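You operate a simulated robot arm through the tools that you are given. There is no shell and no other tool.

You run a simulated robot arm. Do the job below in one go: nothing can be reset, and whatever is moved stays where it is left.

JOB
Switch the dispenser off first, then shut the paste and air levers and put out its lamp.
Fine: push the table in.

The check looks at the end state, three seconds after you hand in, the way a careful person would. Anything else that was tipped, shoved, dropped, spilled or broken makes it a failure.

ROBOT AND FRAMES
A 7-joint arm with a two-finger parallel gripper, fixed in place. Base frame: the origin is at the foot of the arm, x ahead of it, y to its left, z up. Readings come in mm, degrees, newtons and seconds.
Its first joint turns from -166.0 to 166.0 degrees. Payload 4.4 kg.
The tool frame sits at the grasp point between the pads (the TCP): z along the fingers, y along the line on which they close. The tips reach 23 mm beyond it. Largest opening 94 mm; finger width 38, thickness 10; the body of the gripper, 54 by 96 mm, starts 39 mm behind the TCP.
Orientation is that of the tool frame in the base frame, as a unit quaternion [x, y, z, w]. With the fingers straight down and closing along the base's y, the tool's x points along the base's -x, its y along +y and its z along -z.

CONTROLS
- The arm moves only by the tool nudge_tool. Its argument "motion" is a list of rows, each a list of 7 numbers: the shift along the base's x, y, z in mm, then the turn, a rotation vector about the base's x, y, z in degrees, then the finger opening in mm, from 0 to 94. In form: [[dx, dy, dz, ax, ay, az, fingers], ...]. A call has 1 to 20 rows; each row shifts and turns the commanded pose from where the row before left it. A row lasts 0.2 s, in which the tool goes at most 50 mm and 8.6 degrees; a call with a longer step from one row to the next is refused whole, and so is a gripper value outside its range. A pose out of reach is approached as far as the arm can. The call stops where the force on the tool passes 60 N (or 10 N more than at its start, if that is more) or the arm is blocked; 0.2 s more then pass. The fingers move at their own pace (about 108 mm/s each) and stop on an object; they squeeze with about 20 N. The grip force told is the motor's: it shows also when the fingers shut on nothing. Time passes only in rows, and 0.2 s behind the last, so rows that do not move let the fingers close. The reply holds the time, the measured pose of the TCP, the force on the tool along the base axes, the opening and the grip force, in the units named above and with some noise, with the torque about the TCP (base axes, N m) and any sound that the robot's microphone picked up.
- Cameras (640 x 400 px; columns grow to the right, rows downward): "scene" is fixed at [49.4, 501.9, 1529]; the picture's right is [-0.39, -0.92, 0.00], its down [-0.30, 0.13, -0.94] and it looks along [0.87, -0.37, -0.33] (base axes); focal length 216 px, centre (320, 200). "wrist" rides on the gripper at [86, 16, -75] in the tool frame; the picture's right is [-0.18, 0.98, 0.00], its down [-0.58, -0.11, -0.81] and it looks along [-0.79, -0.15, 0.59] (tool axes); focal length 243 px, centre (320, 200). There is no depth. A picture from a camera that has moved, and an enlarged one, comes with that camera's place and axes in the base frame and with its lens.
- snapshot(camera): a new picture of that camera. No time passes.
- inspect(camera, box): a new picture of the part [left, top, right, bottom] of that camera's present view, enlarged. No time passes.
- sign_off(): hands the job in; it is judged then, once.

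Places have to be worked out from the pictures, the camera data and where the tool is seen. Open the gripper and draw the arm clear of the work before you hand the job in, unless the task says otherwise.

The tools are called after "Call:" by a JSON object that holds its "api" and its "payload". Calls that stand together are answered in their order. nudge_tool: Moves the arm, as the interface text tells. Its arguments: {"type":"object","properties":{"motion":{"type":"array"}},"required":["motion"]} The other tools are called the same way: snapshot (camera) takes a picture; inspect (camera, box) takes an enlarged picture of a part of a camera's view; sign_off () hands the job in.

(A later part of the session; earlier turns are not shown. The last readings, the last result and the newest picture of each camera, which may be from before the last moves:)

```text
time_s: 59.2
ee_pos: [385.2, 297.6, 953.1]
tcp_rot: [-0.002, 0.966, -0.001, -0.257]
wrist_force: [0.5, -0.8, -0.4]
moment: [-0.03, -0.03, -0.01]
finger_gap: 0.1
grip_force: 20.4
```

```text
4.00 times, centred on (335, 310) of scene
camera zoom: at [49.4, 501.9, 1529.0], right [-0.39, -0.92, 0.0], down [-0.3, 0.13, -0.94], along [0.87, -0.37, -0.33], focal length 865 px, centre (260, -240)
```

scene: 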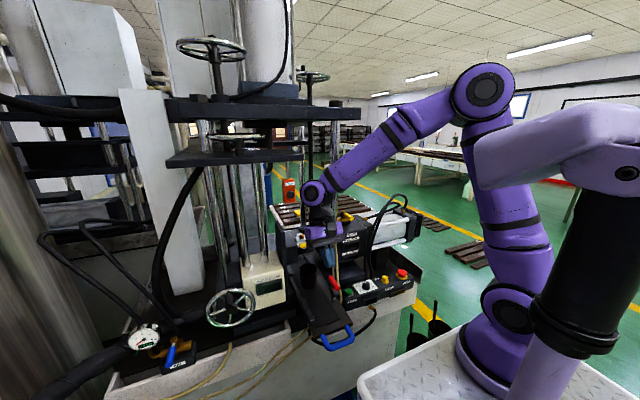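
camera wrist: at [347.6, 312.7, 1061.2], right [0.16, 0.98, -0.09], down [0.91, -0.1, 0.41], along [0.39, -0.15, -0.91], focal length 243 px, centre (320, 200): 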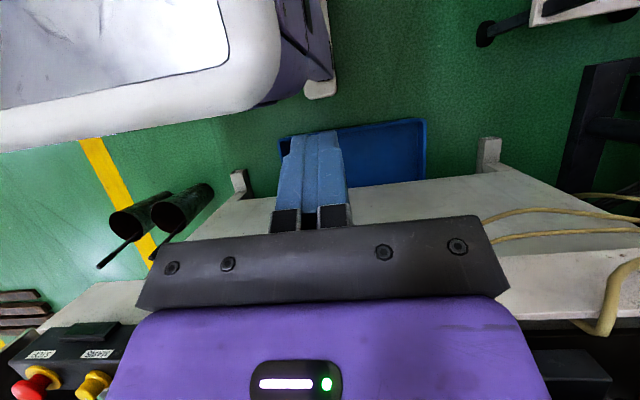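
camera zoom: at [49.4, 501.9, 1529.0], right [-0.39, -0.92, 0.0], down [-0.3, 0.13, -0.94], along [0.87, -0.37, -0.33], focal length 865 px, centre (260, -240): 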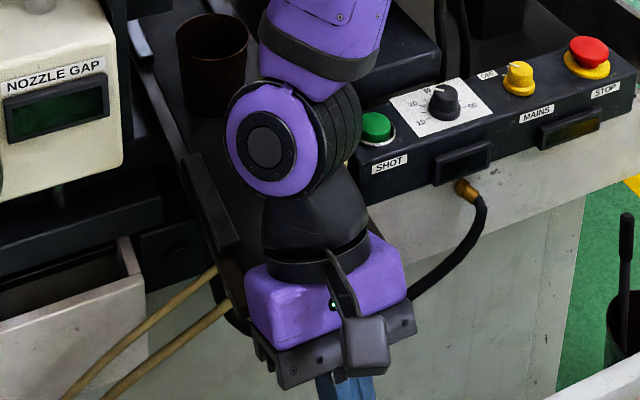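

Positioned. I advance slowly in +x to make contact with the bar and feel whether the table moves freely.

Call:
{"api": "nudge_tool", "payload": {"motion": [[10, 0, 0, 0, 0, 0, 0], [8, 0, 0, 0, 0, 0, 0], [4, 0, 0, 0, 0, 0, 0], [3, 0, 0, 0, 0, 0, 0], [3, 0, 0, 0, 0, 0, 0], [3, 0, 0, 0, 0, 0, 0]]}}

Call:
{"api": "inspect", "payload": {"camera": "scene", "box": [270, 220, 400, 360]}}

```text
time_s: 60.6
ee_pos: [416.8, 297.6, 953.7]
tcp_rot: [-0.002, 0.966, -0.001, -0.258]
wrist_force: [-1.8, -0.1, 0.8]
moment: [0.0, -0.02, 0.0]
finger_gap: 0.0
grip_force: 19.8
```

```text
2.86 times, centred on (335, 290) of scene
camera zoom: at [49.4, 501.9, 1529.0], right [-0.39, -0.92, 0.0], down [-0.3, 0.13, -0.94], along [0.87, -0.37, -0.33], focal length 618 px, centre (277, -57)
```

zoom: 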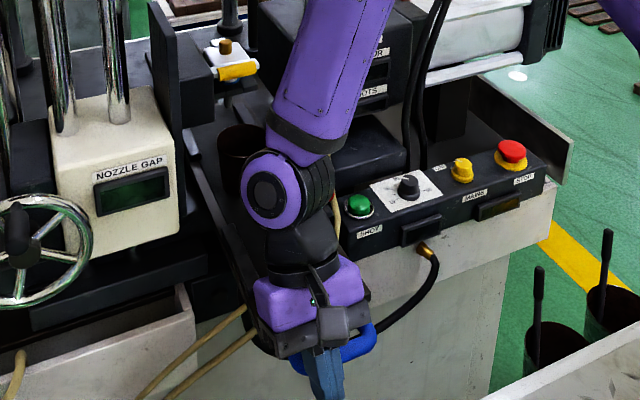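

First light contact (~2 N). I keep pushing gently, 4 mm per step.

Call:
{"api": "nudge_tool", "payload": {"motion": [[3, 0, 0, 0, 0, 0, 0], [3, 0, 0, 0, 0, 0, 0], [3, 0, 0, 0, 0, 0, 0], [3, 0, 0, 0, 0, 0, 0]]}}

Call:
{"api": "inspect", "payload": {"camera": "scene", "box": [270, 220, 400, 360]}}

```text
time_s: 61.6
ee_pos: [427.5, 298.6, 953.6]
tcp_rot: [-0.002, 0.966, -0.001, -0.257]
wrist_force: [-2.8, -2.2, 5.8]
moment: [0.0, -0.05, 0.01]
finger_gap: 0.0
grip_force: 20.4
```

```text
2.86 times, centred on (335, 290) of scene
camera zoom: at [49.4, 501.9, 1529.0], right [-0.39, -0.92, 0.0], down [-0.3, 0.13, -0.94], along [0.87, -0.37, -0.33], focal length 618 px, centre (277, -57)
```

zoom: 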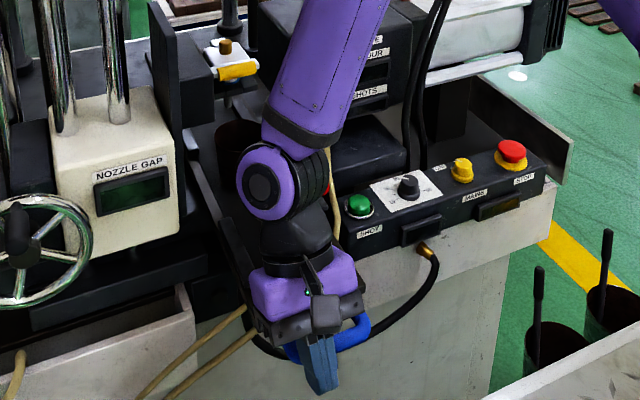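

The table is sliding with only a few newtons, cup steady. I keep going slowly.

Call:
{"api": "nudge_tool", "payload": {"motion": [[3.5, 0, 0, 0, 0, 0, 0], [4, 0, 0, 0, 0, 0, 0], [4, 0, 0, 0, 0, 0, 0], [4, 0, 0, 0, 0, 0, 0], [4, 0, 0, 0, 0, 0, 0], [4, 0, 0, 0, 0, 0, 0], [3, 0, 0, 0, 0, 0, 0]]}}

Call:
{"api": "inspect", "payload": {"camera": "scene", "box": [270, 220, 370, 300]}}

Call:
{"api": "snapshot", "payload": {"camera": "wrist"}}

```text
time_s: 63.2
ee_pos: [453.9, 298.3, 955.4]
tcp_rot: [-0.001, 0.966, 0.0, -0.257]
wrist_force: [-2.6, -0.2, 10.7]
moment: [0.04, -0.13, -0.02]
finger_gap: 0.0
grip_force: 20.2
```

```text
5.00 times, centred on (320, 260) of scene
camera zoom: at [49.4, 501.9, 1529.0], right [-0.39, -0.92, 0.0], down [-0.3, 0.13, -0.94], along [0.87, -0.37, -0.33], focal length 1081 px, centre (320, -100)
```

zoom: 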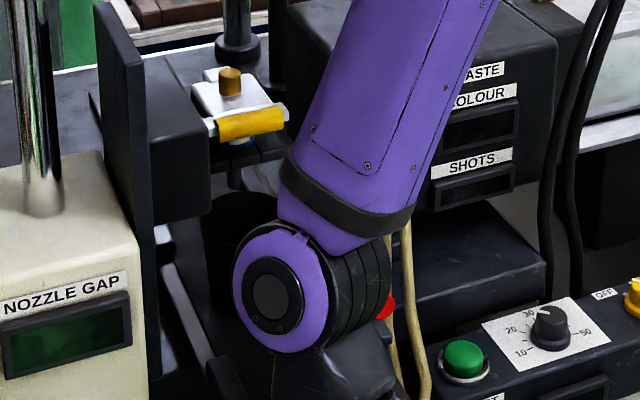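

```text
taken
camera wrist: at [416.7, 313.7, 1063.0], right [0.16, 0.98, -0.09], down [0.91, -0.1, 0.41], along [0.39, -0.15, -0.91], focal length 243 px, centre (320, 200)
```

wrist: 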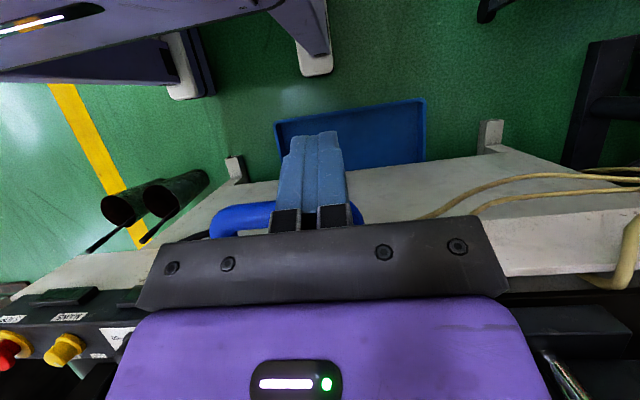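

The bar has moved ~40 mm with the finger; the load is just a few newtons. I continue slowly toward the end of travel, easing z up slightly.

Call:
{"api": "nudge_tool", "payload": {"motion": [[3.5, 0, 0.5, 0, 0, 0, 0], [4, 0, 0.5, 0, 0, 0, 0], [4, 0, 0.5, 0, 0, 0, 0], [4, 0, 0.5, 0, 0, 0, 0], [4, 0, 0, 0, 0, 0, 0], [3, 0, 0, 0, 0, 0, 0]]}}

Call:
{"api": "inspect", "payload": {"camera": "scene", "box": [270, 220, 370, 300]}}

Call:
{"api": "snapshot", "payload": {"camera": "wrist"}}

```text
time_s: 64.6
ee_pos: [478.9, 297.2, 956.8]
tcp_rot: [-0.002, 0.966, -0.001, -0.257]
wrist_force: [-3.0, 0.8, 1.8]
moment: [0.0, 0.02, 0.02]
finger_gap: 0.1
grip_force: 19.8
```

```text
5.00 times, centred on (320, 260) of scene
camera zoom: at [49.4, 501.9, 1529.0], right [-0.39, -0.92, 0.0], down [-0.3, 0.13, -0.94], along [0.87, -0.37, -0.33], focal length 1081 px, centre (320, -100)
```

zoom: 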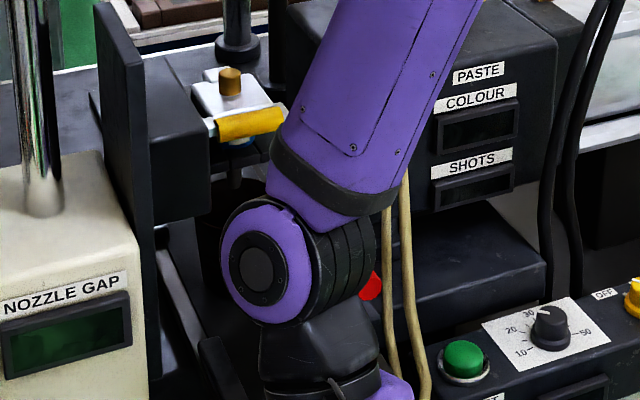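

```text
taken
camera wrist: at [439.7, 313.2, 1064.8], right [0.16, 0.98, -0.09], down [0.91, -0.1, 0.41], along [0.39, -0.15, -0.91], focal length 243 px, centre (320, 200)
```

wrist: 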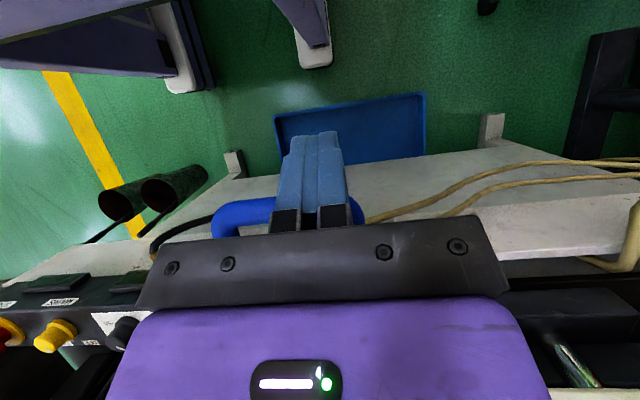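

~65 mm of travel so far, force ~3 N. I continue in small steps until the stop is felt.

Call:
{"api": "nudge_tool", "payload": {"motion": [[3, 0, 0, 0, 0, 0, 0], [3, 0, 0, 0, 0, 0, 0], [3, 0, 0, 0, 0, 0, 0], [3, 0, 0, 0, 0, 0, 0], [3, 0, 0, 0, 0, 0, 0]]}}

Call:
{"api": "inspect", "payload": {"camera": "scene", "box": [270, 220, 370, 300]}}

```text
time_s: 65.8
ee_pos: [492.1, 297.9, 956.2]
tcp_rot: [-0.002, 0.967, -0.002, -0.256]
wrist_force: [-2.3, 0.2, 3.3]
moment: [-0.02, 0.01, 0.02]
finger_gap: 0.0
grip_force: 19.5
```

```text
5.00 times, centred on (320, 260) of scene
camera zoom: at [49.4, 501.9, 1529.0], right [-0.39, -0.92, 0.0], down [-0.3, 0.13, -0.94], along [0.87, -0.37, -0.33], focal length 1081 px, centre (320, -100)
```

zoom: 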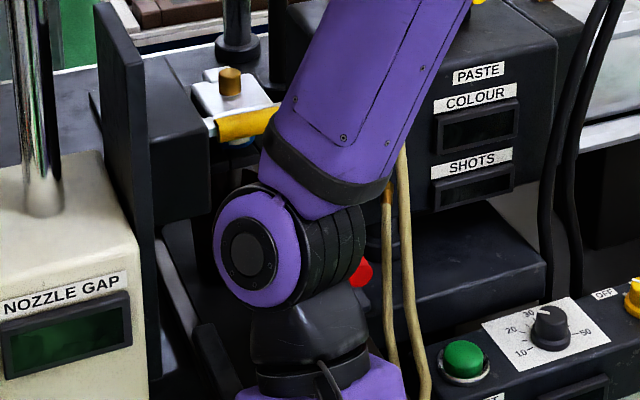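

About 79 mm in and still free. I continue in smaller steps.

Call:
{"api": "nudge_tool", "payload": {"motion": [[2.5, 0, 0, 0, 0, 0, 0], [2.5, 0, 0, 0, 0, 0, 0], [2.5, 0, 0, 0, 0, 0, 0], [2.5, 0, 0, 0, 0, 0, 0]]}}

Call:
{"api": "inspect", "payload": {"camera": "scene", "box": [270, 220, 370, 300]}}

Call:
{"api": "inspect", "payload": {"camera": "wrist", "box": [180, 120, 460, 240]}}

```text
time_s: 66.8
ee_pos: [502.4, 298.5, 956.3]
tcp_rot: [-0.001, 0.966, -0.001, -0.258]
wrist_force: [-3.1, 1.2, 0.8]
moment: [0.02, 0.02, 0.03]
finger_gap: 0.0
grip_force: 19.5
```

```text
5.00 times, centred on (320, 260) of scene
camera zoom: at [49.4, 501.9, 1529.0], right [-0.39, -0.92, 0.0], down [-0.3, 0.13, -0.94], along [0.87, -0.37, -0.33], focal length 1081 px, centre (320, -100)
```

zoom: 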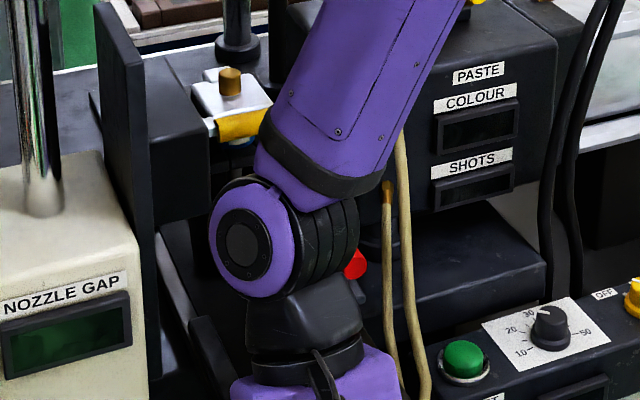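

```text
2.29 times, centred on (320, 180) of wrist
camera zoom: at [464.4, 313.0, 1064.5], right [0.16, 0.98, -0.09], down [0.91, -0.11, 0.41], along [0.39, -0.15, -0.91], focal length 555 px, centre (320, 246)
```

zoom: 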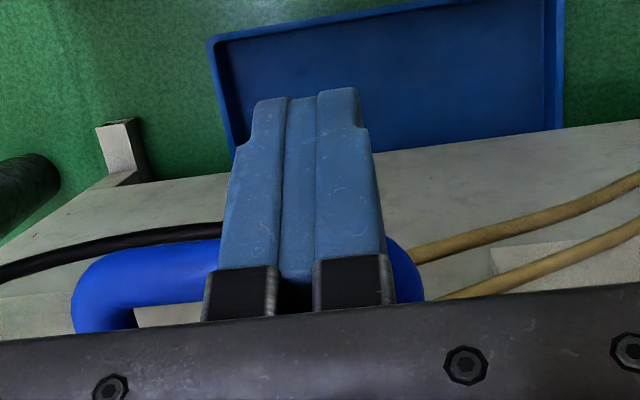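

~89 mm in with ~3 N, still no stop. I keep going carefully.

Call:
{"api": "nudge_tool", "payload": {"motion": [[2.5, 0, 0, 0, 0, 0, 0], [2.5, 0, 0, 0, 0, 0, 0], [2.5, 0, 0, 0, 0, 0, 0], [2.5, 0, 0, 0, 0, 0, 0], [2.5, 0, 0, 0, 0, 0, 0]]}}

Call:
{"api": "inspect", "payload": {"camera": "scene", "box": [270, 220, 370, 300]}}

```text
time_s: 68.0
ee_pos: [514.7, 297.6, 956.0]
tcp_rot: [-0.002, 0.967, -0.001, -0.256]
wrist_force: [-2.9, 0.7, 2.3]
moment: [0.06, 0.03, 0.05]
finger_gap: 0.1
grip_force: 20.1
```

```text
5.00 times, centred on (320, 260) of scene
camera zoom: at [49.4, 501.9, 1529.0], right [-0.39, -0.92, 0.0], down [-0.3, 0.13, -0.94], along [0.87, -0.37, -0.33], focal length 1081 px, centre (320, -100)
```

zoom: 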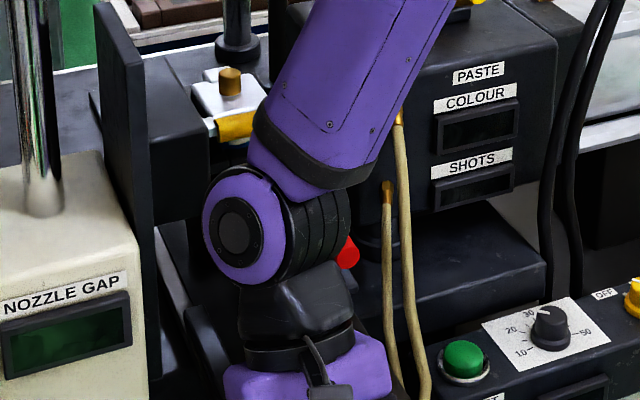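

Still moving at ~3 N after ~101 mm. I continue.

Call:
{"api": "nudge_tool", "payload": {"motion": [[2.5, 0, 0, 0, 0, 0, 0], [2.5, 0, 0, 0, 0, 0, 0], [2.5, 0, 0, 0, 0, 0, 0], [2.5, 0, 0, 0, 0, 0, 0], [2.5, 0, 0, 0, 0, 0, 0]]}}

Call:
{"api": "inspect", "payload": {"camera": "scene", "box": [270, 220, 370, 300]}}

Call:
{"api": "snapshot", "payload": {"camera": "wrist"}}

```text
time_s: 69.2
ee_pos: [527.3, 298.3, 955.8]
tcp_rot: [-0.002, 0.966, -0.001, -0.257]
wrist_force: [-3.2, 0.1, 2.1]
moment: [0.0, 0.0, 0.05]
finger_gap: 0.1
grip_force: 19.8
```

```text
5.00 times, centred on (320, 260) of scene
camera zoom: at [49.4, 501.9, 1529.0], right [-0.39, -0.92, 0.0], down [-0.3, 0.13, -0.94], along [0.87, -0.37, -0.33], focal length 1081 px, centre (320, -100)
```

zoom: 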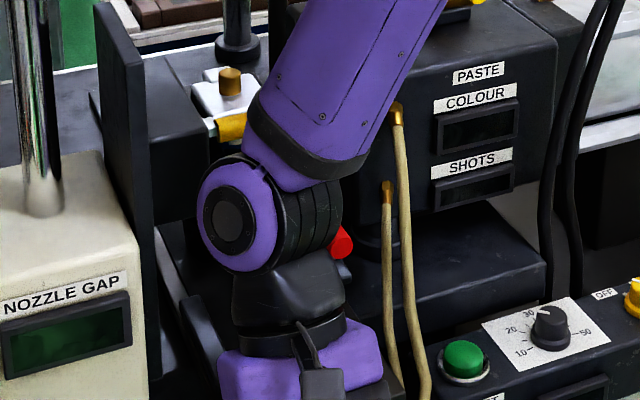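

```text
taken
camera wrist: at [489.7, 313.3, 1064.8], right [0.16, 0.98, -0.09], down [0.91, -0.1, 0.41], along [0.39, -0.15, -0.91], focal length 243 px, centre (320, 200)
```

wrist: 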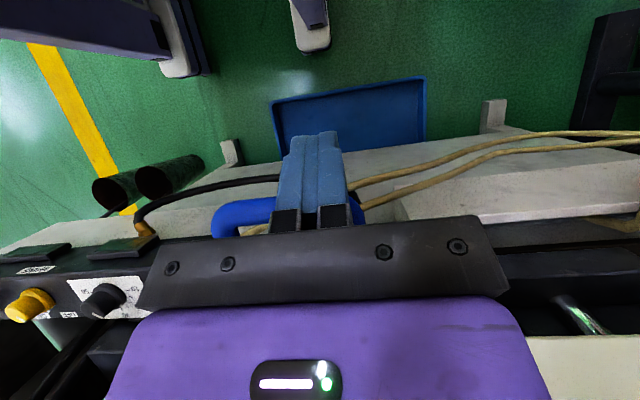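

~114 mm, same light load. I continue toward the stop.

Call:
{"api": "nudge_tool", "payload": {"motion": [[2.5, 0, 0, 0, 0, 0, 0], [2.5, 0, 0, 0, 0, 0, 0], [2.5, 0, 0, 0, 0, 0, 0], [2.5, 0, 0, 0, 0, 0, 0], [2.5, 0, 0, 0, 0, 0, 0]]}}

Call:
{"api": "inspect", "payload": {"camera": "scene", "box": [270, 220, 370, 300]}}

```text
time_s: 70.4
ee_pos: [539.7, 298.5, 956.5]
tcp_rot: [-0.003, 0.966, -0.002, -0.257]
wrist_force: [-2.3, 0.3, 0.2]
moment: [0.02, 0.02, 0.01]
finger_gap: 0.1
grip_force: 20.6
```

```text
5.00 times, centred on (320, 260) of scene
camera zoom: at [49.4, 501.9, 1529.0], right [-0.39, -0.92, 0.0], down [-0.3, 0.13, -0.94], along [0.87, -0.37, -0.33], focal length 1081 px, centre (320, -100)
```

zoom: 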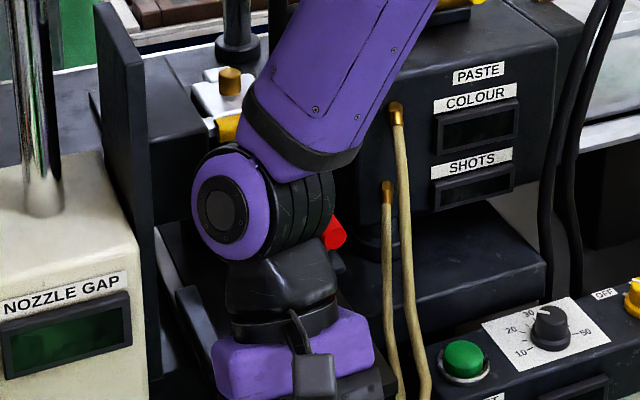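

The table is ~126 mm in, but with this tilt my wrist is nearing the nozzle head. I back off, turn the tool upright and check the cup and table visually before continuing.

Call:
{"api": "nudge_tool", "payload": {"motion": [[-15, 0, 0, 0, 0, 0, 0], [-15, 0, 0, 0, 0, 0, 0], [-5, 0, 25, 0, -7.5, 0, 0], [-5, 0, 30, 0, -7.5, 0, 0], [-5, 0, 35, 0, -7.5, 0, 0], [-5, 0, 35, 0, -7.5, 0, 0], [-5, 0, 40, 0, 0, 0, 0], [-5, 0, 40, 0, 0, 0, 0]]}}

Call:
{"api": "snapshot", "payload": {"camera": "wrist"}}

Call:
{"api": "inspect", "payload": {"camera": "scene", "box": [260, 210, 380, 340]}}

```text
time_s: 72.2
ee_pos: [478.9, 297.2, 1162.6]
tcp_rot: [-0.002, 1.0, -0.002, 0.002]
wrist_force: [0.4, 0.9, 0.9]
moment: [0.0, 0.06, 0.0]
finger_gap: 0.0
grip_force: 19.8
```

```text
taken
camera wrist: at [393.6, 313.3, 1236.8], right [0.18, 0.98, 0.0], down [0.58, -0.1, 0.81], along [0.8, -0.15, -0.59], focal length 243 px, centre (320, 200)
```

wrist: 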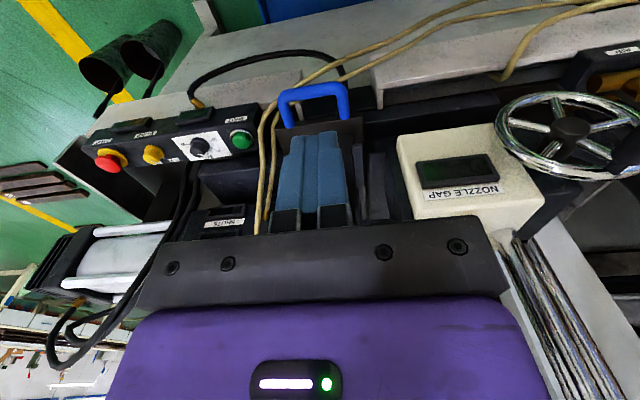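

```text
3.08 times, centred on (320, 275) of scene
camera zoom: at [49.4, 501.9, 1529.0], right [-0.39, -0.92, 0.0], down [-0.3, 0.13, -0.94], along [0.87, -0.37, -0.33], focal length 665 px, centre (320, -31)
```

zoom: 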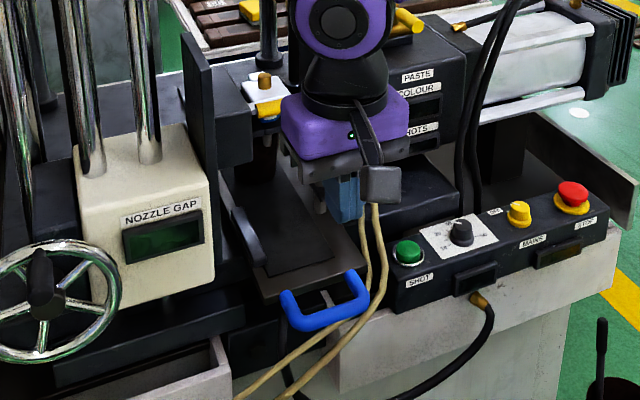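

The arm is clear; I zoom on the table, hoses and cup to see the current state.

Call:
{"api": "inspect", "payload": {"camera": "scene", "box": [290, 250, 360, 330]}}

Call:
{"api": "inspect", "payload": {"camera": "wrist", "box": [240, 50, 420, 230]}}

Call:
{"api": "inspect", "payload": {"camera": "scene", "box": [285, 220, 335, 260]}}

```text
5.00 times, centred on (325, 290) of scene
camera zoom: at [49.4, 501.9, 1529.0], right [-0.39, -0.92, 0.0], down [-0.3, 0.13, -0.94], along [0.87, -0.37, -0.33], focal length 1081 px, centre (295, -250)
```

zoom: 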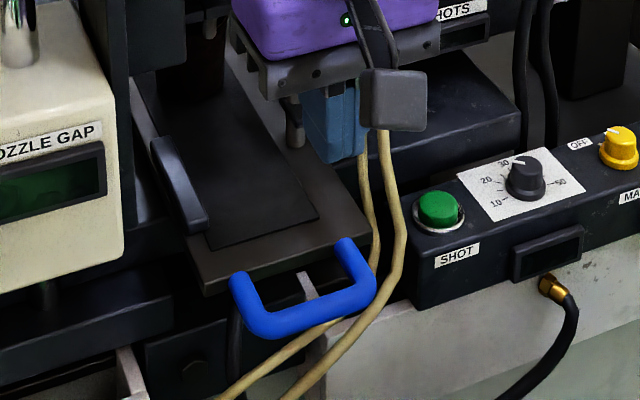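

```text
2.22 times, centred on (330, 140) of wrist
camera zoom: at [393.6, 313.3, 1236.8], right [0.18, 0.98, 0.0], down [0.58, -0.1, 0.81], along [0.8, -0.15, -0.59], focal length 539 px, centre (298, 333)
```

zoom: 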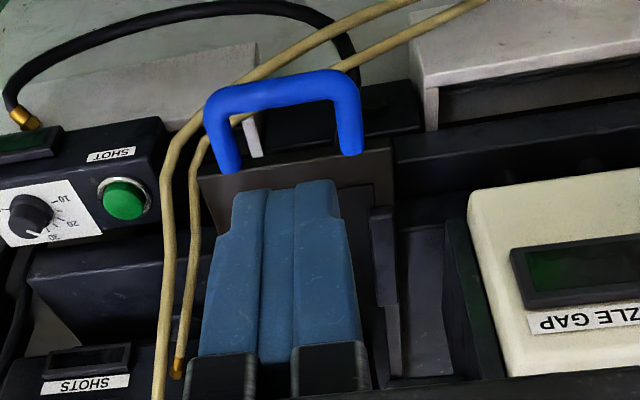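

```text
10.00 times, centred on (310, 240) of scene
camera zoom: at [49.4, 501.9, 1529.0], right [-0.39, -0.92, 0.0], down [-0.3, 0.13, -0.94], along [0.87, -0.37, -0.33], focal length 2162 px, centre (420, -200)
```

zoom: 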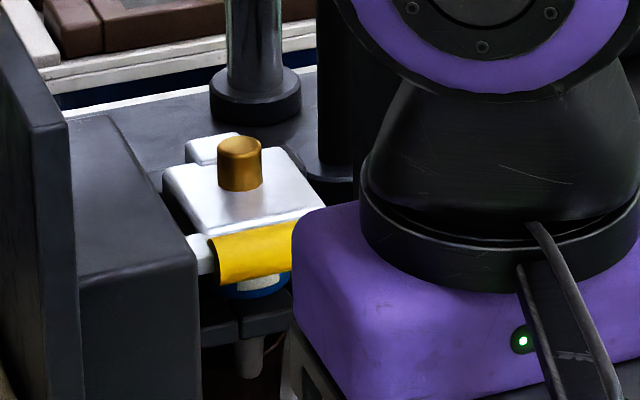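

Cup is upright under the nozzle and the table looks nearly home (front edge ≈609). I come back down with an upright tool in front of the handle to finish the push.

Call:
{"api": "nudge_tool", "payload": {"motion": [[6, 0, -42, 0, 0, 0, 0], [6, 0, -42, 0, 0, 0, 0], [6, 0, -42, 0, 0, 0, 0], [6, 0, -42, 0, 0, 0, 0], [4, 0, -42, 0, 0, 0, 0], [0, 0, 0, 0, 0, 0, 0]]}}

Call:
{"api": "snapshot", "payload": {"camera": "wrist"}}

Call:
{"api": "inspect", "payload": {"camera": "scene", "box": [280, 220, 380, 330]}}

```text
time_s: 73.6
ee_pos: [506.6, 297.8, 950.8]
tcp_rot: [-0.001, 1.0, -0.001, 0.003]
wrist_force: [0.4, 0.0, 0.6]
moment: [0.0, 0.01, 0.0]
finger_gap: 0.3
grip_force: 19.8
```

```text
taken
camera wrist: at [420.4, 312.7, 1025.2], right [0.18, 0.98, 0.0], down [0.58, -0.1, 0.81], along [0.8, -0.15, -0.59], focal length 243 px, centre (320, 200)
```

wrist: 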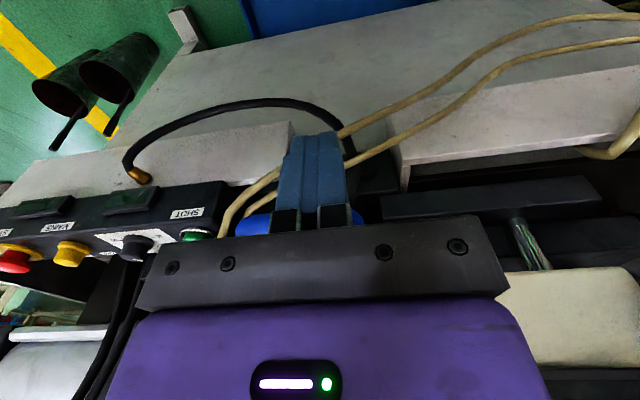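

```text
3.64 times, centred on (330, 275) of scene
camera zoom: at [49.4, 501.9, 1529.0], right [-0.39, -0.92, 0.0], down [-0.3, 0.13, -0.94], along [0.87, -0.37, -0.33], focal length 786 px, centre (284, -73)
```

zoom: 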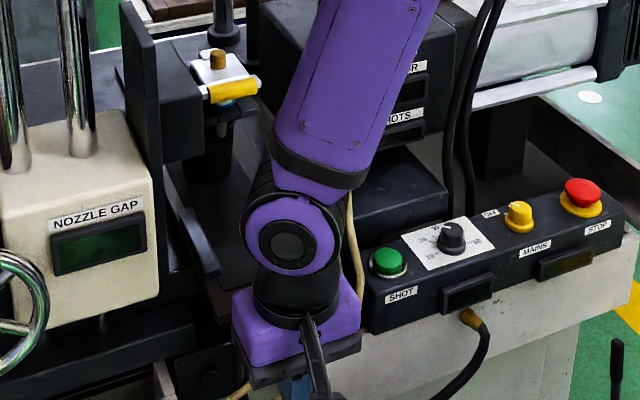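

Cup visible and upright beneath the nozzle. I push again with the upright finger.

Call:
{"api": "nudge_tool", "payload": {"motion": [[10, 0, 0, 0, 0, 0, 0], [8, 0, 0, 0, 0, 0, 0], [5, 0, 0, 0, 0, 0, 0], [3, 0, 0, 0, 0, 0, 0], [3, 0, 0, 0, 0, 0, 0], [3, 0, 0, 0, 0, 0, 0], [3, 0, 0, 0, 0, 0, 0]]}}

Call:
{"api": "inspect", "payload": {"camera": "scene", "box": [280, 220, 380, 330]}}

```text
time_s: 75.2
ee_pos: [542.6, 298.1, 952.1]
tcp_rot: [-0.001, 1.0, -0.001, 0.001]
wrist_force: [-3.2, -0.3, -0.2]
moment: [0.06, 0.06, -0.04]
finger_gap: 0.1
grip_force: 19.8
```

```text
3.64 times, centred on (330, 275) of scene
camera zoom: at [49.4, 501.9, 1529.0], right [-0.39, -0.92, 0.0], down [-0.3, 0.13, -0.94], along [0.87, -0.37, -0.33], focal length 786 px, centre (284, -73)
```

zoom: 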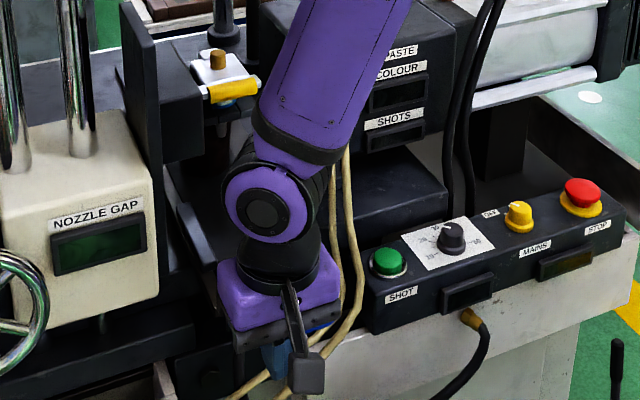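

In contact (3 N) and sliding again. I continue.

Call:
{"api": "nudge_tool", "payload": {"motion": [[2.5, 0, 0, 0, 0, 0, 0], [2.5, 0, 0, 0, 0, 0, 0], [2.5, 0, 0, 0, 0, 0, 0], [2.5, 0, 0, 0, 0, 0, 0], [2.5, 0, 0, 0, 0, 0, 0], [2.5, 0, 0, 0, 0, 0, 0]]}}

Call:
{"api": "inspect", "payload": {"camera": "scene", "box": [280, 220, 380, 330]}}

```text
time_s: 76.6
ee_pos: [557.7, 297.0, 951.5]
tcp_rot: [-0.002, 1.0, -0.002, 0.001]
wrist_force: [-2.4, 0.4, 1.2]
moment: [-0.01, -0.01, -0.02]
finger_gap: 0.0
grip_force: 19.6
```

```text
3.64 times, centred on (330, 275) of scene
camera zoom: at [49.4, 501.9, 1529.0], right [-0.39, -0.92, 0.0], down [-0.3, 0.13, -0.94], along [0.87, -0.37, -0.33], focal length 786 px, centre (284, -73)
```

zoom: 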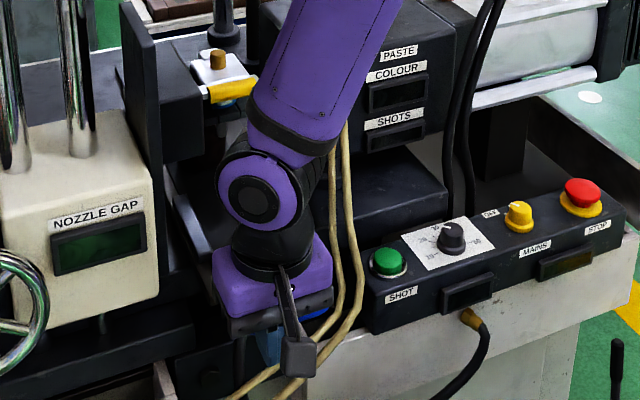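

~148 mm and still free. I continue a few more millimetres at a time.

Call:
{"api": "nudge_tool", "payload": {"motion": [[2.5, 0, 0, 0, 0, 0, 0], [2.5, 0, 0, 0, 0, 0, 0], [2.5, 0, 0, 0, 0, 0, 0], [2.5, 0, 0, 0, 0, 0, 0]]}}

Call:
{"api": "inspect", "payload": {"camera": "scene", "box": [280, 220, 380, 330]}}

Call:
{"api": "snapshot", "payload": {"camera": "wrist"}}

```text
time_s: 77.6
ee_pos: [568.1, 297.4, 951.8]
tcp_rot: [-0.002, 1.0, -0.002, 0.001]
wrist_force: [-2.3, -0.9, 0.4]
moment: [-0.02, 0.0, -0.03]
finger_gap: 0.3
grip_force: 20.0
```

```text
3.64 times, centred on (330, 275) of scene
camera zoom: at [49.4, 501.9, 1529.0], right [-0.39, -0.92, 0.0], down [-0.3, 0.13, -0.94], along [0.87, -0.37, -0.33], focal length 786 px, centre (284, -73)
```

zoom: 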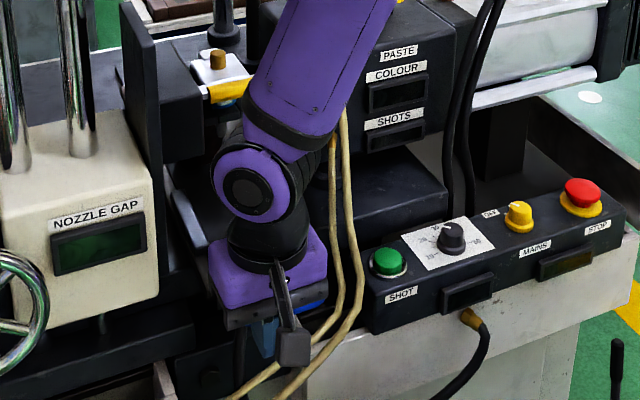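

```text
taken
camera wrist: at [481.3, 313.2, 1026.0], right [0.18, 0.98, 0.0], down [0.58, -0.11, 0.81], along [0.8, -0.15, -0.59], focal length 243 px, centre (320, 200)
```

wrist: 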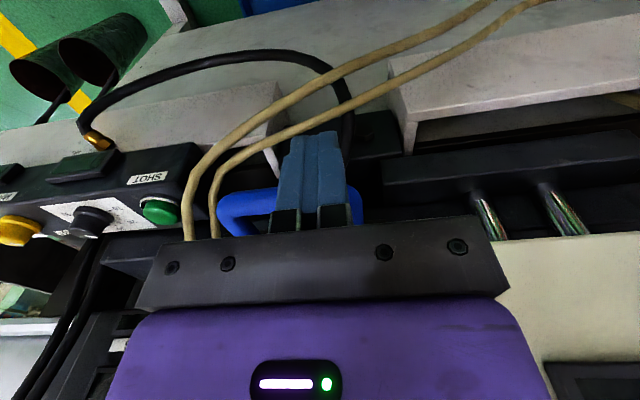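

~158 mm, still only ~2–3 N. I keep going in small steps, watching clearances.

Call:
{"api": "nudge_tool", "payload": {"motion": [[2.5, 0, 0, 0, 0, 0, 0], [2.5, 0, 0, 0, 0, 0, 0], [2.5, 0, 0, 0, 0, 0, 0], [2.5, 0, 0, 0, 0, 0, 0]]}}

Call:
{"api": "inspect", "payload": {"camera": "scene", "box": [280, 220, 380, 330]}}

```text
time_s: 78.6
ee_pos: [577.0, 297.8, 950.6]
tcp_rot: [-0.002, 1.0, -0.002, 0.002]
wrist_force: [-2.5, 0.5, -1.2]
moment: [0.04, 0.08, 0.02]
finger_gap: 0.0
grip_force: 19.9
```

```text
3.64 times, centred on (330, 275) of scene
camera zoom: at [49.4, 501.9, 1529.0], right [-0.39, -0.92, 0.0], down [-0.3, 0.13, -0.94], along [0.87, -0.37, -0.33], focal length 786 px, centre (284, -73)
```

zoom: 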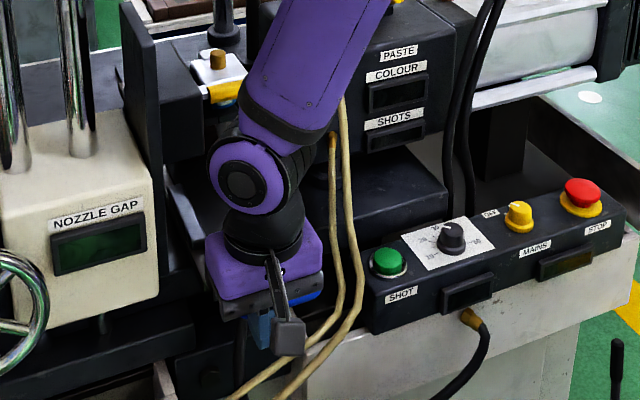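

I pause to verify what's happening at the rear before pushing further: back off, rise, and look.

Call:
{"api": "nudge_tool", "payload": {"motion": [[-15, 0, 0, 0, 0, 0, 0], [-25, 0, 10, 0, 0, 0, 0], [-25, 0, 40, 0, 0, 0, 0], [-30, -5, 35, 0, 0, 0, 0], [-30, -10, 35, 0, 0, 0, 0], [-20, -20, 40, 0, 0, 0, 0], [0, -40, 25, 0, 0, 0, 0], [0, -45, 15, 0, 0, 0, 0], [0, -45, 15, 0, 0, 0, 0]]}}

Call:
{"api": "inspect", "payload": {"camera": "scene", "box": [270, 210, 380, 330]}}

Call:
{"api": "snapshot", "payload": {"camera": "wrist"}}

```text
time_s: 80.6
ee_pos: [432.0, 132.8, 1166.4]
tcp_rot: [-0.002, 1.0, -0.001, 0.002]
wrist_force: [-0.3, -0.3, -0.4]
moment: [-0.04, 0.04, -0.01]
finger_gap: 0.0
grip_force: 19.9
```

```text
3.33 times, centred on (325, 270) of scene
camera zoom: at [49.4, 501.9, 1529.0], right [-0.39, -0.92, 0.0], down [-0.3, 0.13, -0.94], along [0.87, -0.37, -0.33], focal length 721 px, centre (303, -33)
```

zoom: 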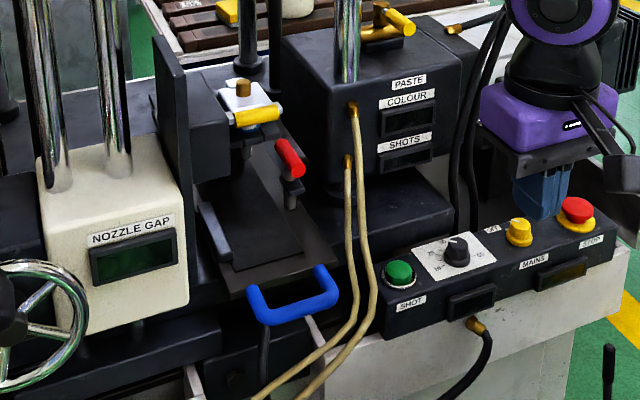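

```text
taken
camera wrist: at [346.2, 148.0, 1241.1], right [0.18, 0.98, 0.0], down [0.58, -0.1, 0.81], along [0.79, -0.15, -0.59], focal length 243 px, centre (320, 200)
```

wrist: 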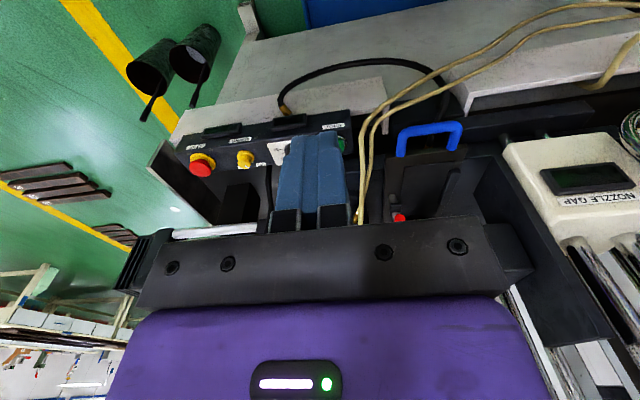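

Now unobstructed; zooming to find the cup and the table's position.

Call:
{"api": "inspect", "payload": {"camera": "scene", "box": [280, 220, 340, 270]}}

Call:
{"api": "inspect", "payload": {"camera": "scene", "box": [285, 245, 345, 315]}}

Call:
{"api": "inspect", "payload": {"camera": "wrist", "box": [340, 80, 520, 230]}}

```text
8.00 times, centred on (310, 245) of scene
camera zoom: at [49.4, 501.9, 1529.0], right [-0.39, -0.92, 0.0], down [-0.3, 0.13, -0.94], along [0.87, -0.37, -0.33], focal length 1730 px, centre (400, -160)
```

zoom: 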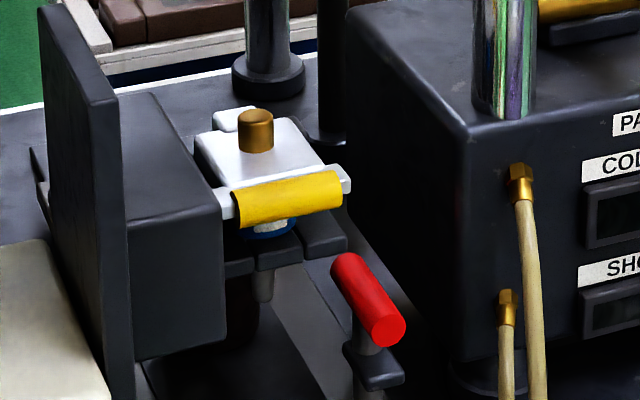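

```text
5.71 times, centred on (315, 280) of scene
camera zoom: at [49.4, 501.9, 1529.0], right [-0.39, -0.92, 0.0], down [-0.3, 0.13, -0.94], along [0.87, -0.37, -0.33], focal length 1236 px, centre (349, -257)
```

zoom: 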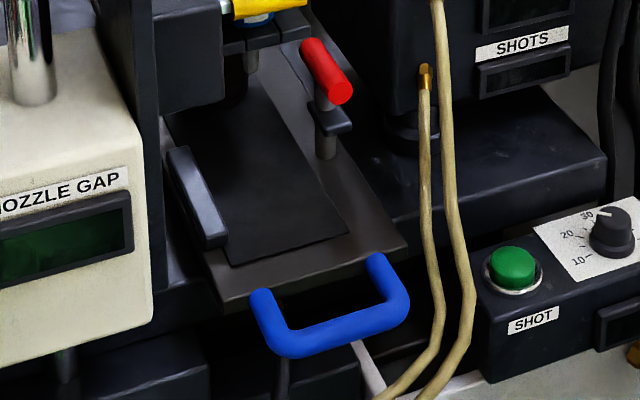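

```text
2.67 times, centred on (430, 155) of wrist
camera zoom: at [346.2, 148.0, 1241.1], right [0.18, 0.98, 0.0], down [0.58, -0.1, 0.81], along [0.79, -0.15, -0.59], focal length 647 px, centre (27, 320)
```

zoom: 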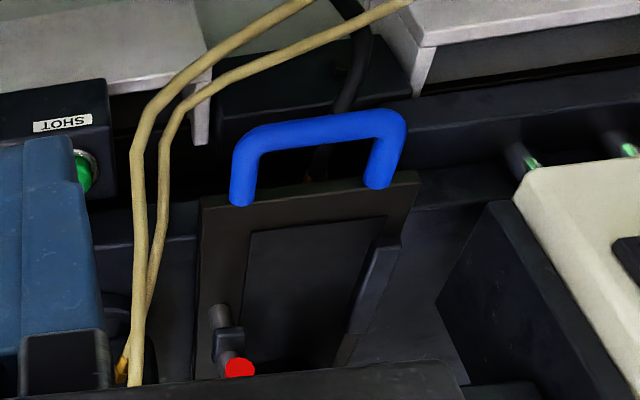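

The cup is upright behind the nozzle holder and the table front is at x≈645, the red lever clearing the paste block. I return to the handle and push on to find the stop.

Call:
{"api": "nudge_tool", "payload": {"motion": [[17.6, 33, -13, 0, 0, 0, 0], [17.6, 33, -13, 0, 0, 0, 0], [17.6, 33, -13, 0, 0, 0, 0], [17.6, 33, -13, 0, 0, 0, 0], [17.6, 33, -13, 0, 0, 0, 0], [5, 0, -38, 0, 0, 0, 0], [5, 0, -38, 0, 0, 0, 0], [5, 0, -38, 0, 0, 0, 0], [5, 0, -36, 0, 0, 0, 0], [0, 0, 0, 0, 0, 0, 0]]}}

Call:
{"api": "snapshot", "payload": {"camera": "wrist"}}

```text
time_s: 82.8
ee_pos: [539.9, 298.3, 950.5]
tcp_rot: [-0.003, 1.0, -0.002, 0.002]
wrist_force: [0.2, -1.3, 0.7]
moment: [0.02, -0.01, -0.01]
finger_gap: 0.0
grip_force: 20.0
```

```text
taken
camera wrist: at [454.4, 312.7, 1025.7], right [0.18, 0.98, 0.0], down [0.58, -0.11, 0.81], along [0.8, -0.15, -0.59], focal length 243 px, centre (320, 200)
```

wrist: 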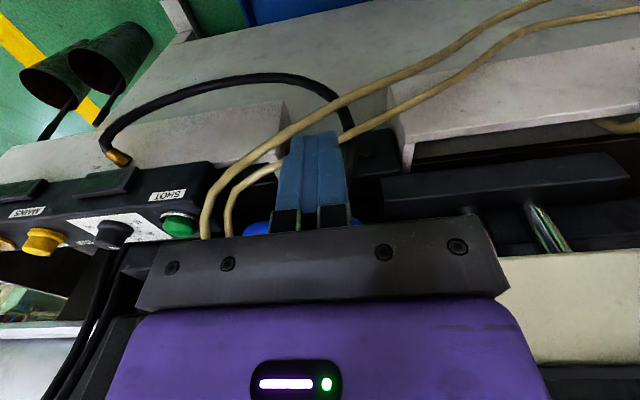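

Back in position. I close the gap and push further in small steps.

Call:
{"api": "nudge_tool", "payload": {"motion": [[10, 0, 0, 0, 0, 0, 0], [10, 0, 0, 0, 0, 0, 0], [8, 0, 0, 0, 0, 0, 0], [5, 0, 0, 0, 0, 0, 0], [3, 0, 0, 0, 0, 0, 0], [3, 0, 0, 0, 0, 0, 0], [3, 0, 0, 0, 0, 0, 0]]}}

Call:
{"api": "inspect", "payload": {"camera": "scene", "box": [280, 220, 380, 330]}}

```text
time_s: 84.4
ee_pos: [582.7, 298.9, 951.5]
tcp_rot: [-0.002, 1.0, -0.002, 0.001]
wrist_force: [-3.9, 0.3, -0.2]
moment: [-0.06, 0.04, -0.03]
finger_gap: 0.2
grip_force: 20.2
```

```text
3.64 times, centred on (330, 275) of scene
camera zoom: at [49.4, 501.9, 1529.0], right [-0.39, -0.92, 0.0], down [-0.3, 0.13, -0.94], along [0.87, -0.37, -0.33], focal length 786 px, centre (284, -73)
```

zoom: 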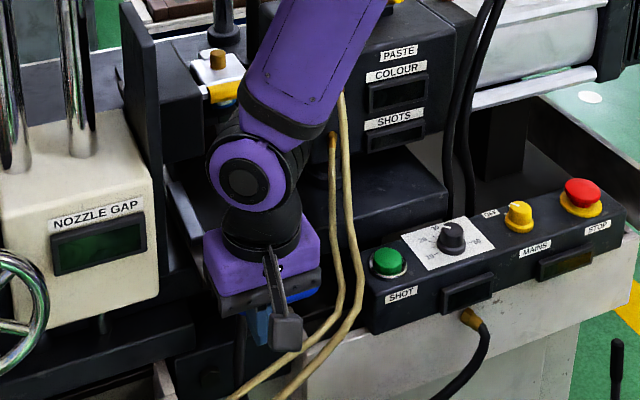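

Contact again (~4 N). I continue in 2.5 mm steps.

Call:
{"api": "nudge_tool", "payload": {"motion": [[2.5, 0, 0, 0, 0, 0, 0], [2.5, 0, 0, 0, 0, 0, 0], [2.5, 0, 0, 0, 0, 0, 0], [2.5, 0, 0, 0, 0, 0, 0]]}}

Call:
{"api": "inspect", "payload": {"camera": "scene", "box": [280, 220, 380, 330]}}

```text
time_s: 85.4
ee_pos: [593.3, 298.0, 951.8]
tcp_rot: [-0.001, 1.0, -0.002, 0.002]
wrist_force: [-2.8, 0.1, 0.4]
moment: [-0.02, 0.0, 0.03]
finger_gap: 0.0
grip_force: 20.2
```

```text
3.64 times, centred on (330, 275) of scene
camera zoom: at [49.4, 501.9, 1529.0], right [-0.39, -0.92, 0.0], down [-0.3, 0.13, -0.94], along [0.87, -0.37, -0.33], focal length 786 px, centre (284, -73)
```

zoom: 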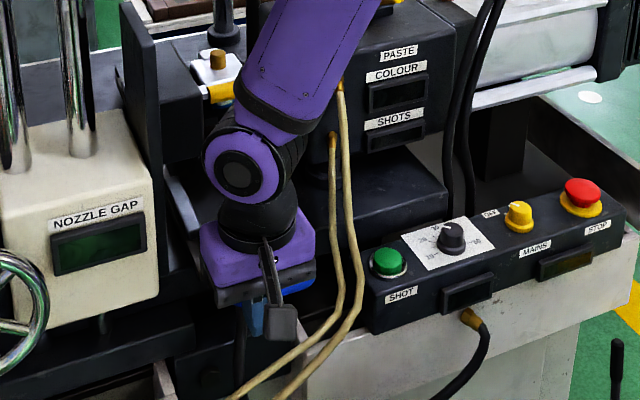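

~183 mm in; still free. Next steps.

Call:
{"api": "nudge_tool", "payload": {"motion": [[2.5, 0, 0, 0, 0, 0, 0], [2.5, 0, 0, 0, 0, 0, 0], [2.5, 0, 0, 0, 0, 0, 0], [2.5, 0, 0, 0, 0, 0, 0]]}}

Call:
{"api": "inspect", "payload": {"camera": "scene", "box": [280, 220, 380, 330]}}

Call:
{"api": "snapshot", "payload": {"camera": "wrist"}}

```text
time_s: 86.4
ee_pos: [602.9, 297.9, 951.7]
tcp_rot: [-0.001, 1.0, -0.002, 0.002]
wrist_force: [-3.0, 0.1, -1.1]
moment: [-0.01, 0.07, 0.02]
finger_gap: 0.0
grip_force: 20.3
```

```text
3.64 times, centred on (330, 275) of scene
camera zoom: at [49.4, 501.9, 1529.0], right [-0.39, -0.92, 0.0], down [-0.3, 0.13, -0.94], along [0.87, -0.37, -0.33], focal length 786 px, centre (284, -73)
```

zoom: 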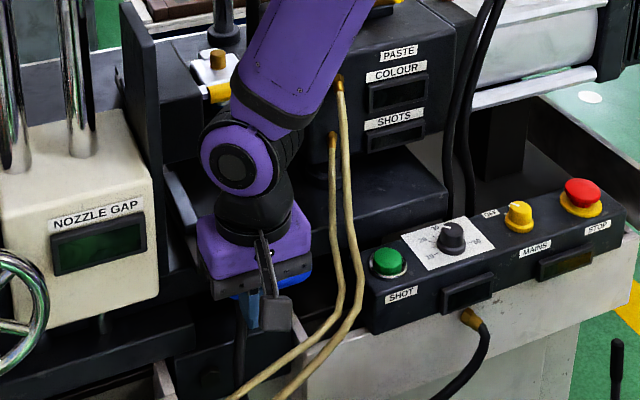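

```text
taken
camera wrist: at [516.3, 313.3, 1026.1], right [0.18, 0.98, 0.0], down [0.58, -0.11, 0.81], along [0.79, -0.15, -0.59], focal length 243 px, centre (320, 200)
```

wrist: 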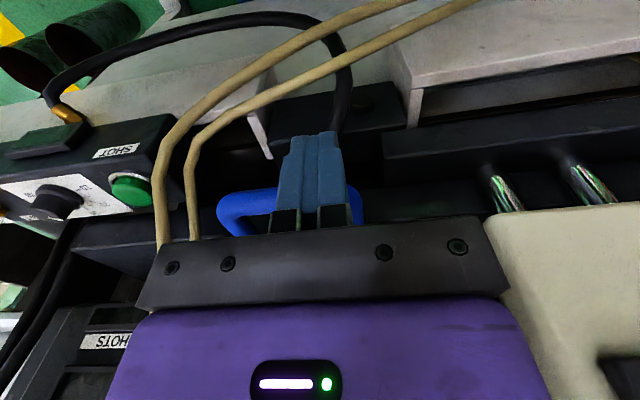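

~193 mm. I carry on; perhaps the stop is near 200 mm.

Call:
{"api": "nudge_tool", "payload": {"motion": [[2.5, 0, 0, 0, 0, 0, 0], [2.5, 0, 0, 0, 0, 0, 0], [2.5, 0, 0, 0, 0, 0, 0], [2.5, 0, 0, 0, 0, 0, 0]]}}

Call:
{"api": "inspect", "payload": {"camera": "scene", "box": [280, 220, 380, 330]}}

```text
time_s: 87.3
ee_pos: [603.7, 297.4, 949.6]
tcp_rot: [-0.005, 1.0, -0.005, -0.004]
wrist_force: [-19.5, -0.4, 5.8]
moment: [-0.12, 0.15, 0.03]
finger_gap: 0.0
grip_force: 20.7
stopped in row 4: the force on the tool passed its limit at 64 N (the readings are from after the stop); the commanded pose is now the measured one
```

```text
3.64 times, centred on (330, 275) of scene
camera zoom: at [49.4, 501.9, 1529.0], right [-0.39, -0.92, 0.0], down [-0.3, 0.13, -0.94], along [0.87, -0.37, -0.33], focal length 786 px, centre (284, -73)
```

zoom: 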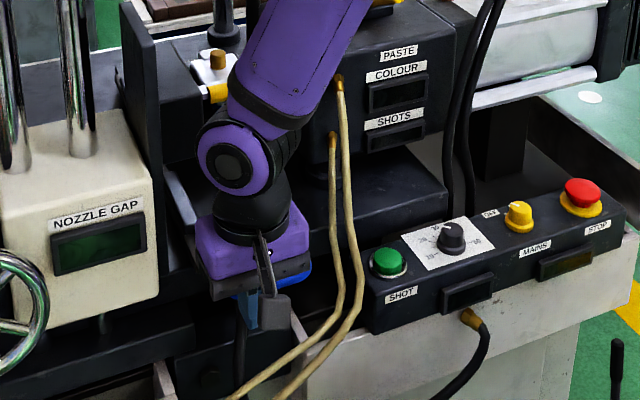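

A hard stop at ~194 mm. I back away, lift and inspect that it was the table's end stop and all is well.

Call:
{"api": "nudge_tool", "payload": {"motion": [[-10, 0, 0, 0, 0, 0, 0], [-20, 0, 0, 0, 0, 0, 0], [-30, 0, 10, 0, 0, 0, 0], [-30, 0, 35, 0, 0, 0, 0], [-30, -5, 35, 0, 0, 0, 0], [-30, -10, 35, 0, 0, 0, 0], [-20, -20, 40, 0, 0, 0, 0], [0, -40, 25, 0, 0, 0, 0], [0, -45, 15, 0, 0, 0, 0], [0, -45, 15, 0, 0, 0, 0]]}}

Call:
{"api": "inspect", "payload": {"camera": "scene", "box": [270, 210, 380, 330]}}

Call:
{"api": "inspect", "payload": {"camera": "scene", "box": [280, 220, 340, 270]}}

Call:
{"api": "snapshot", "payload": {"camera": "wrist"}}

```text
time_s: 89.5
ee_pos: [436.9, 133.6, 1159.5]
tcp_rot: [-0.003, 1.0, -0.005, -0.004]
wrist_force: [-0.1, 0.2, -0.4]
moment: [-0.05, 0.04, 0.02]
finger_gap: 0.0
grip_force: 19.9
```

```text
3.33 times, centred on (325, 270) of scene
camera zoom: at [49.4, 501.9, 1529.0], right [-0.39, -0.92, 0.0], down [-0.3, 0.13, -0.94], along [0.87, -0.37, -0.33], focal length 721 px, centre (303, -33)
```

zoom: 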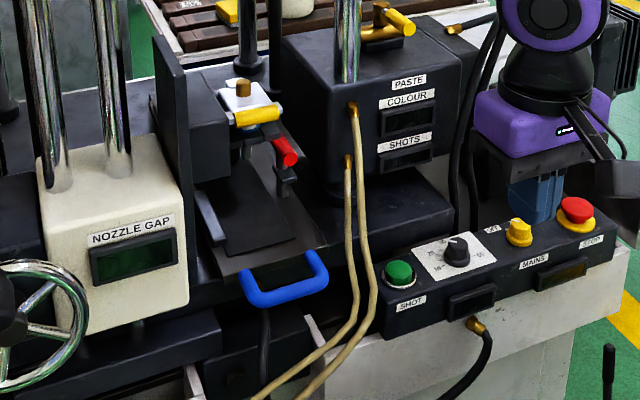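

```text
8.00 times, centred on (310, 245) of scene
camera zoom: at [49.4, 501.9, 1529.0], right [-0.39, -0.92, 0.0], down [-0.3, 0.13, -0.94], along [0.87, -0.37, -0.33], focal length 1730 px, centre (400, -160)
```

zoom: 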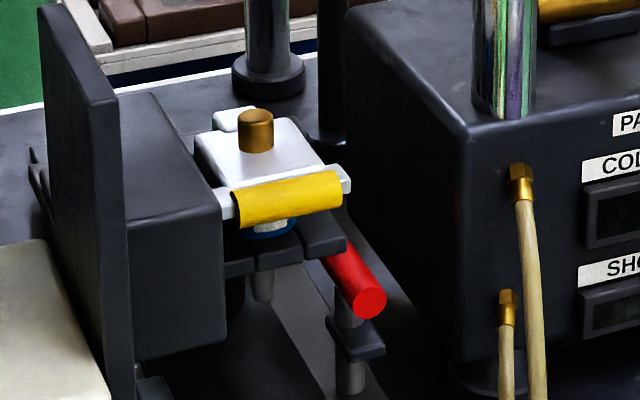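

```text
taken
camera wrist: at [351.2, 148.8, 1234.5], right [0.18, 0.98, -0.01], down [0.59, -0.1, 0.8], along [0.79, -0.15, -0.6], focal length 243 px, centre (320, 200)
```

wrist: 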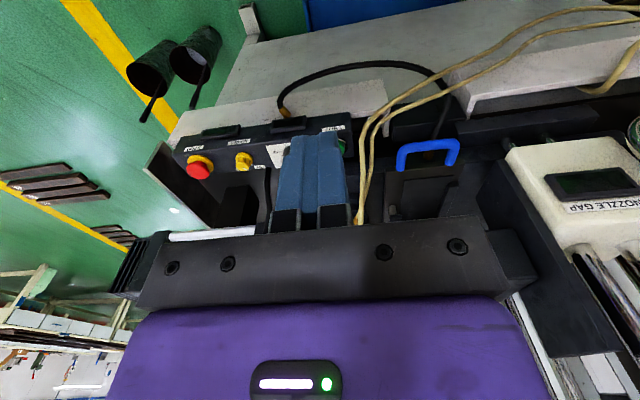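

The table front is now at ≈678 (≈195 mm travel), red lever passing below/beside the nozzle holder. I go up to look down behind the nozzle and confirm the cup is standing.

Call:
{"api": "nudge_tool", "payload": {"motion": [[20.4, -0.5, 30, 0, 0, 0, 0], [20.4, -0.5, 30, 0, 0, 0, 0], [20.4, -0.5, 30, 0, 0, 0, 0], [20.4, -0.5, 30, 0, 0, 0, 0], [20.4, -0.5, 30, 0, 0, 0, 0], [20.4, -0.5, 30, 0, 0, 0, 0], [20.4, -0.5, 30, 0, 0, 0, 0], [20.4, -0.5, 30, 0, 0, 0, 0], [0, 0, 0, 0, 0, 0, 0]]}}

Call:
{"api": "snapshot", "payload": {"camera": "wrist"}}

Call:
{"api": "inspect", "payload": {"camera": "wrist", "box": [340, 40, 500, 200]}}

```text
time_s: 91.5
ee_pos: [600.2, 128.3, 1399.8]
tcp_rot: [-0.003, 1.0, -0.004, -0.003]
wrist_force: [0.5, -1.4, -0.1]
moment: [-0.02, 0.01, -0.02]
finger_gap: 0.0
grip_force: 20.1
```

```text
taken
camera wrist: at [514.6, 143.7, 1475.4], right [0.18, 0.98, -0.01], down [0.59, -0.1, 0.8], along [0.79, -0.15, -0.59], focal length 243 px, centre (320, 200)
```

wrist: 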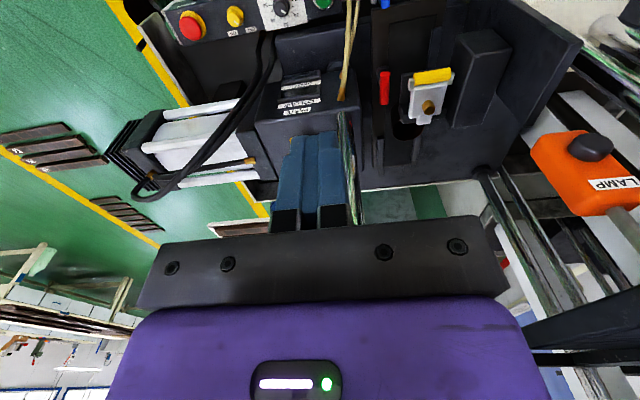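

```text
2.50 times, centred on (420, 120) of wrist
camera zoom: at [514.6, 143.7, 1475.4], right [0.18, 0.98, -0.01], down [0.59, -0.1, 0.8], along [0.79, -0.15, -0.59], focal length 606 px, centre (70, 400)
```

zoom: 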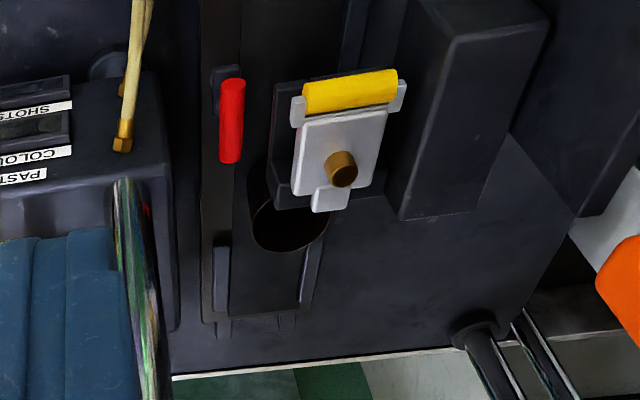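

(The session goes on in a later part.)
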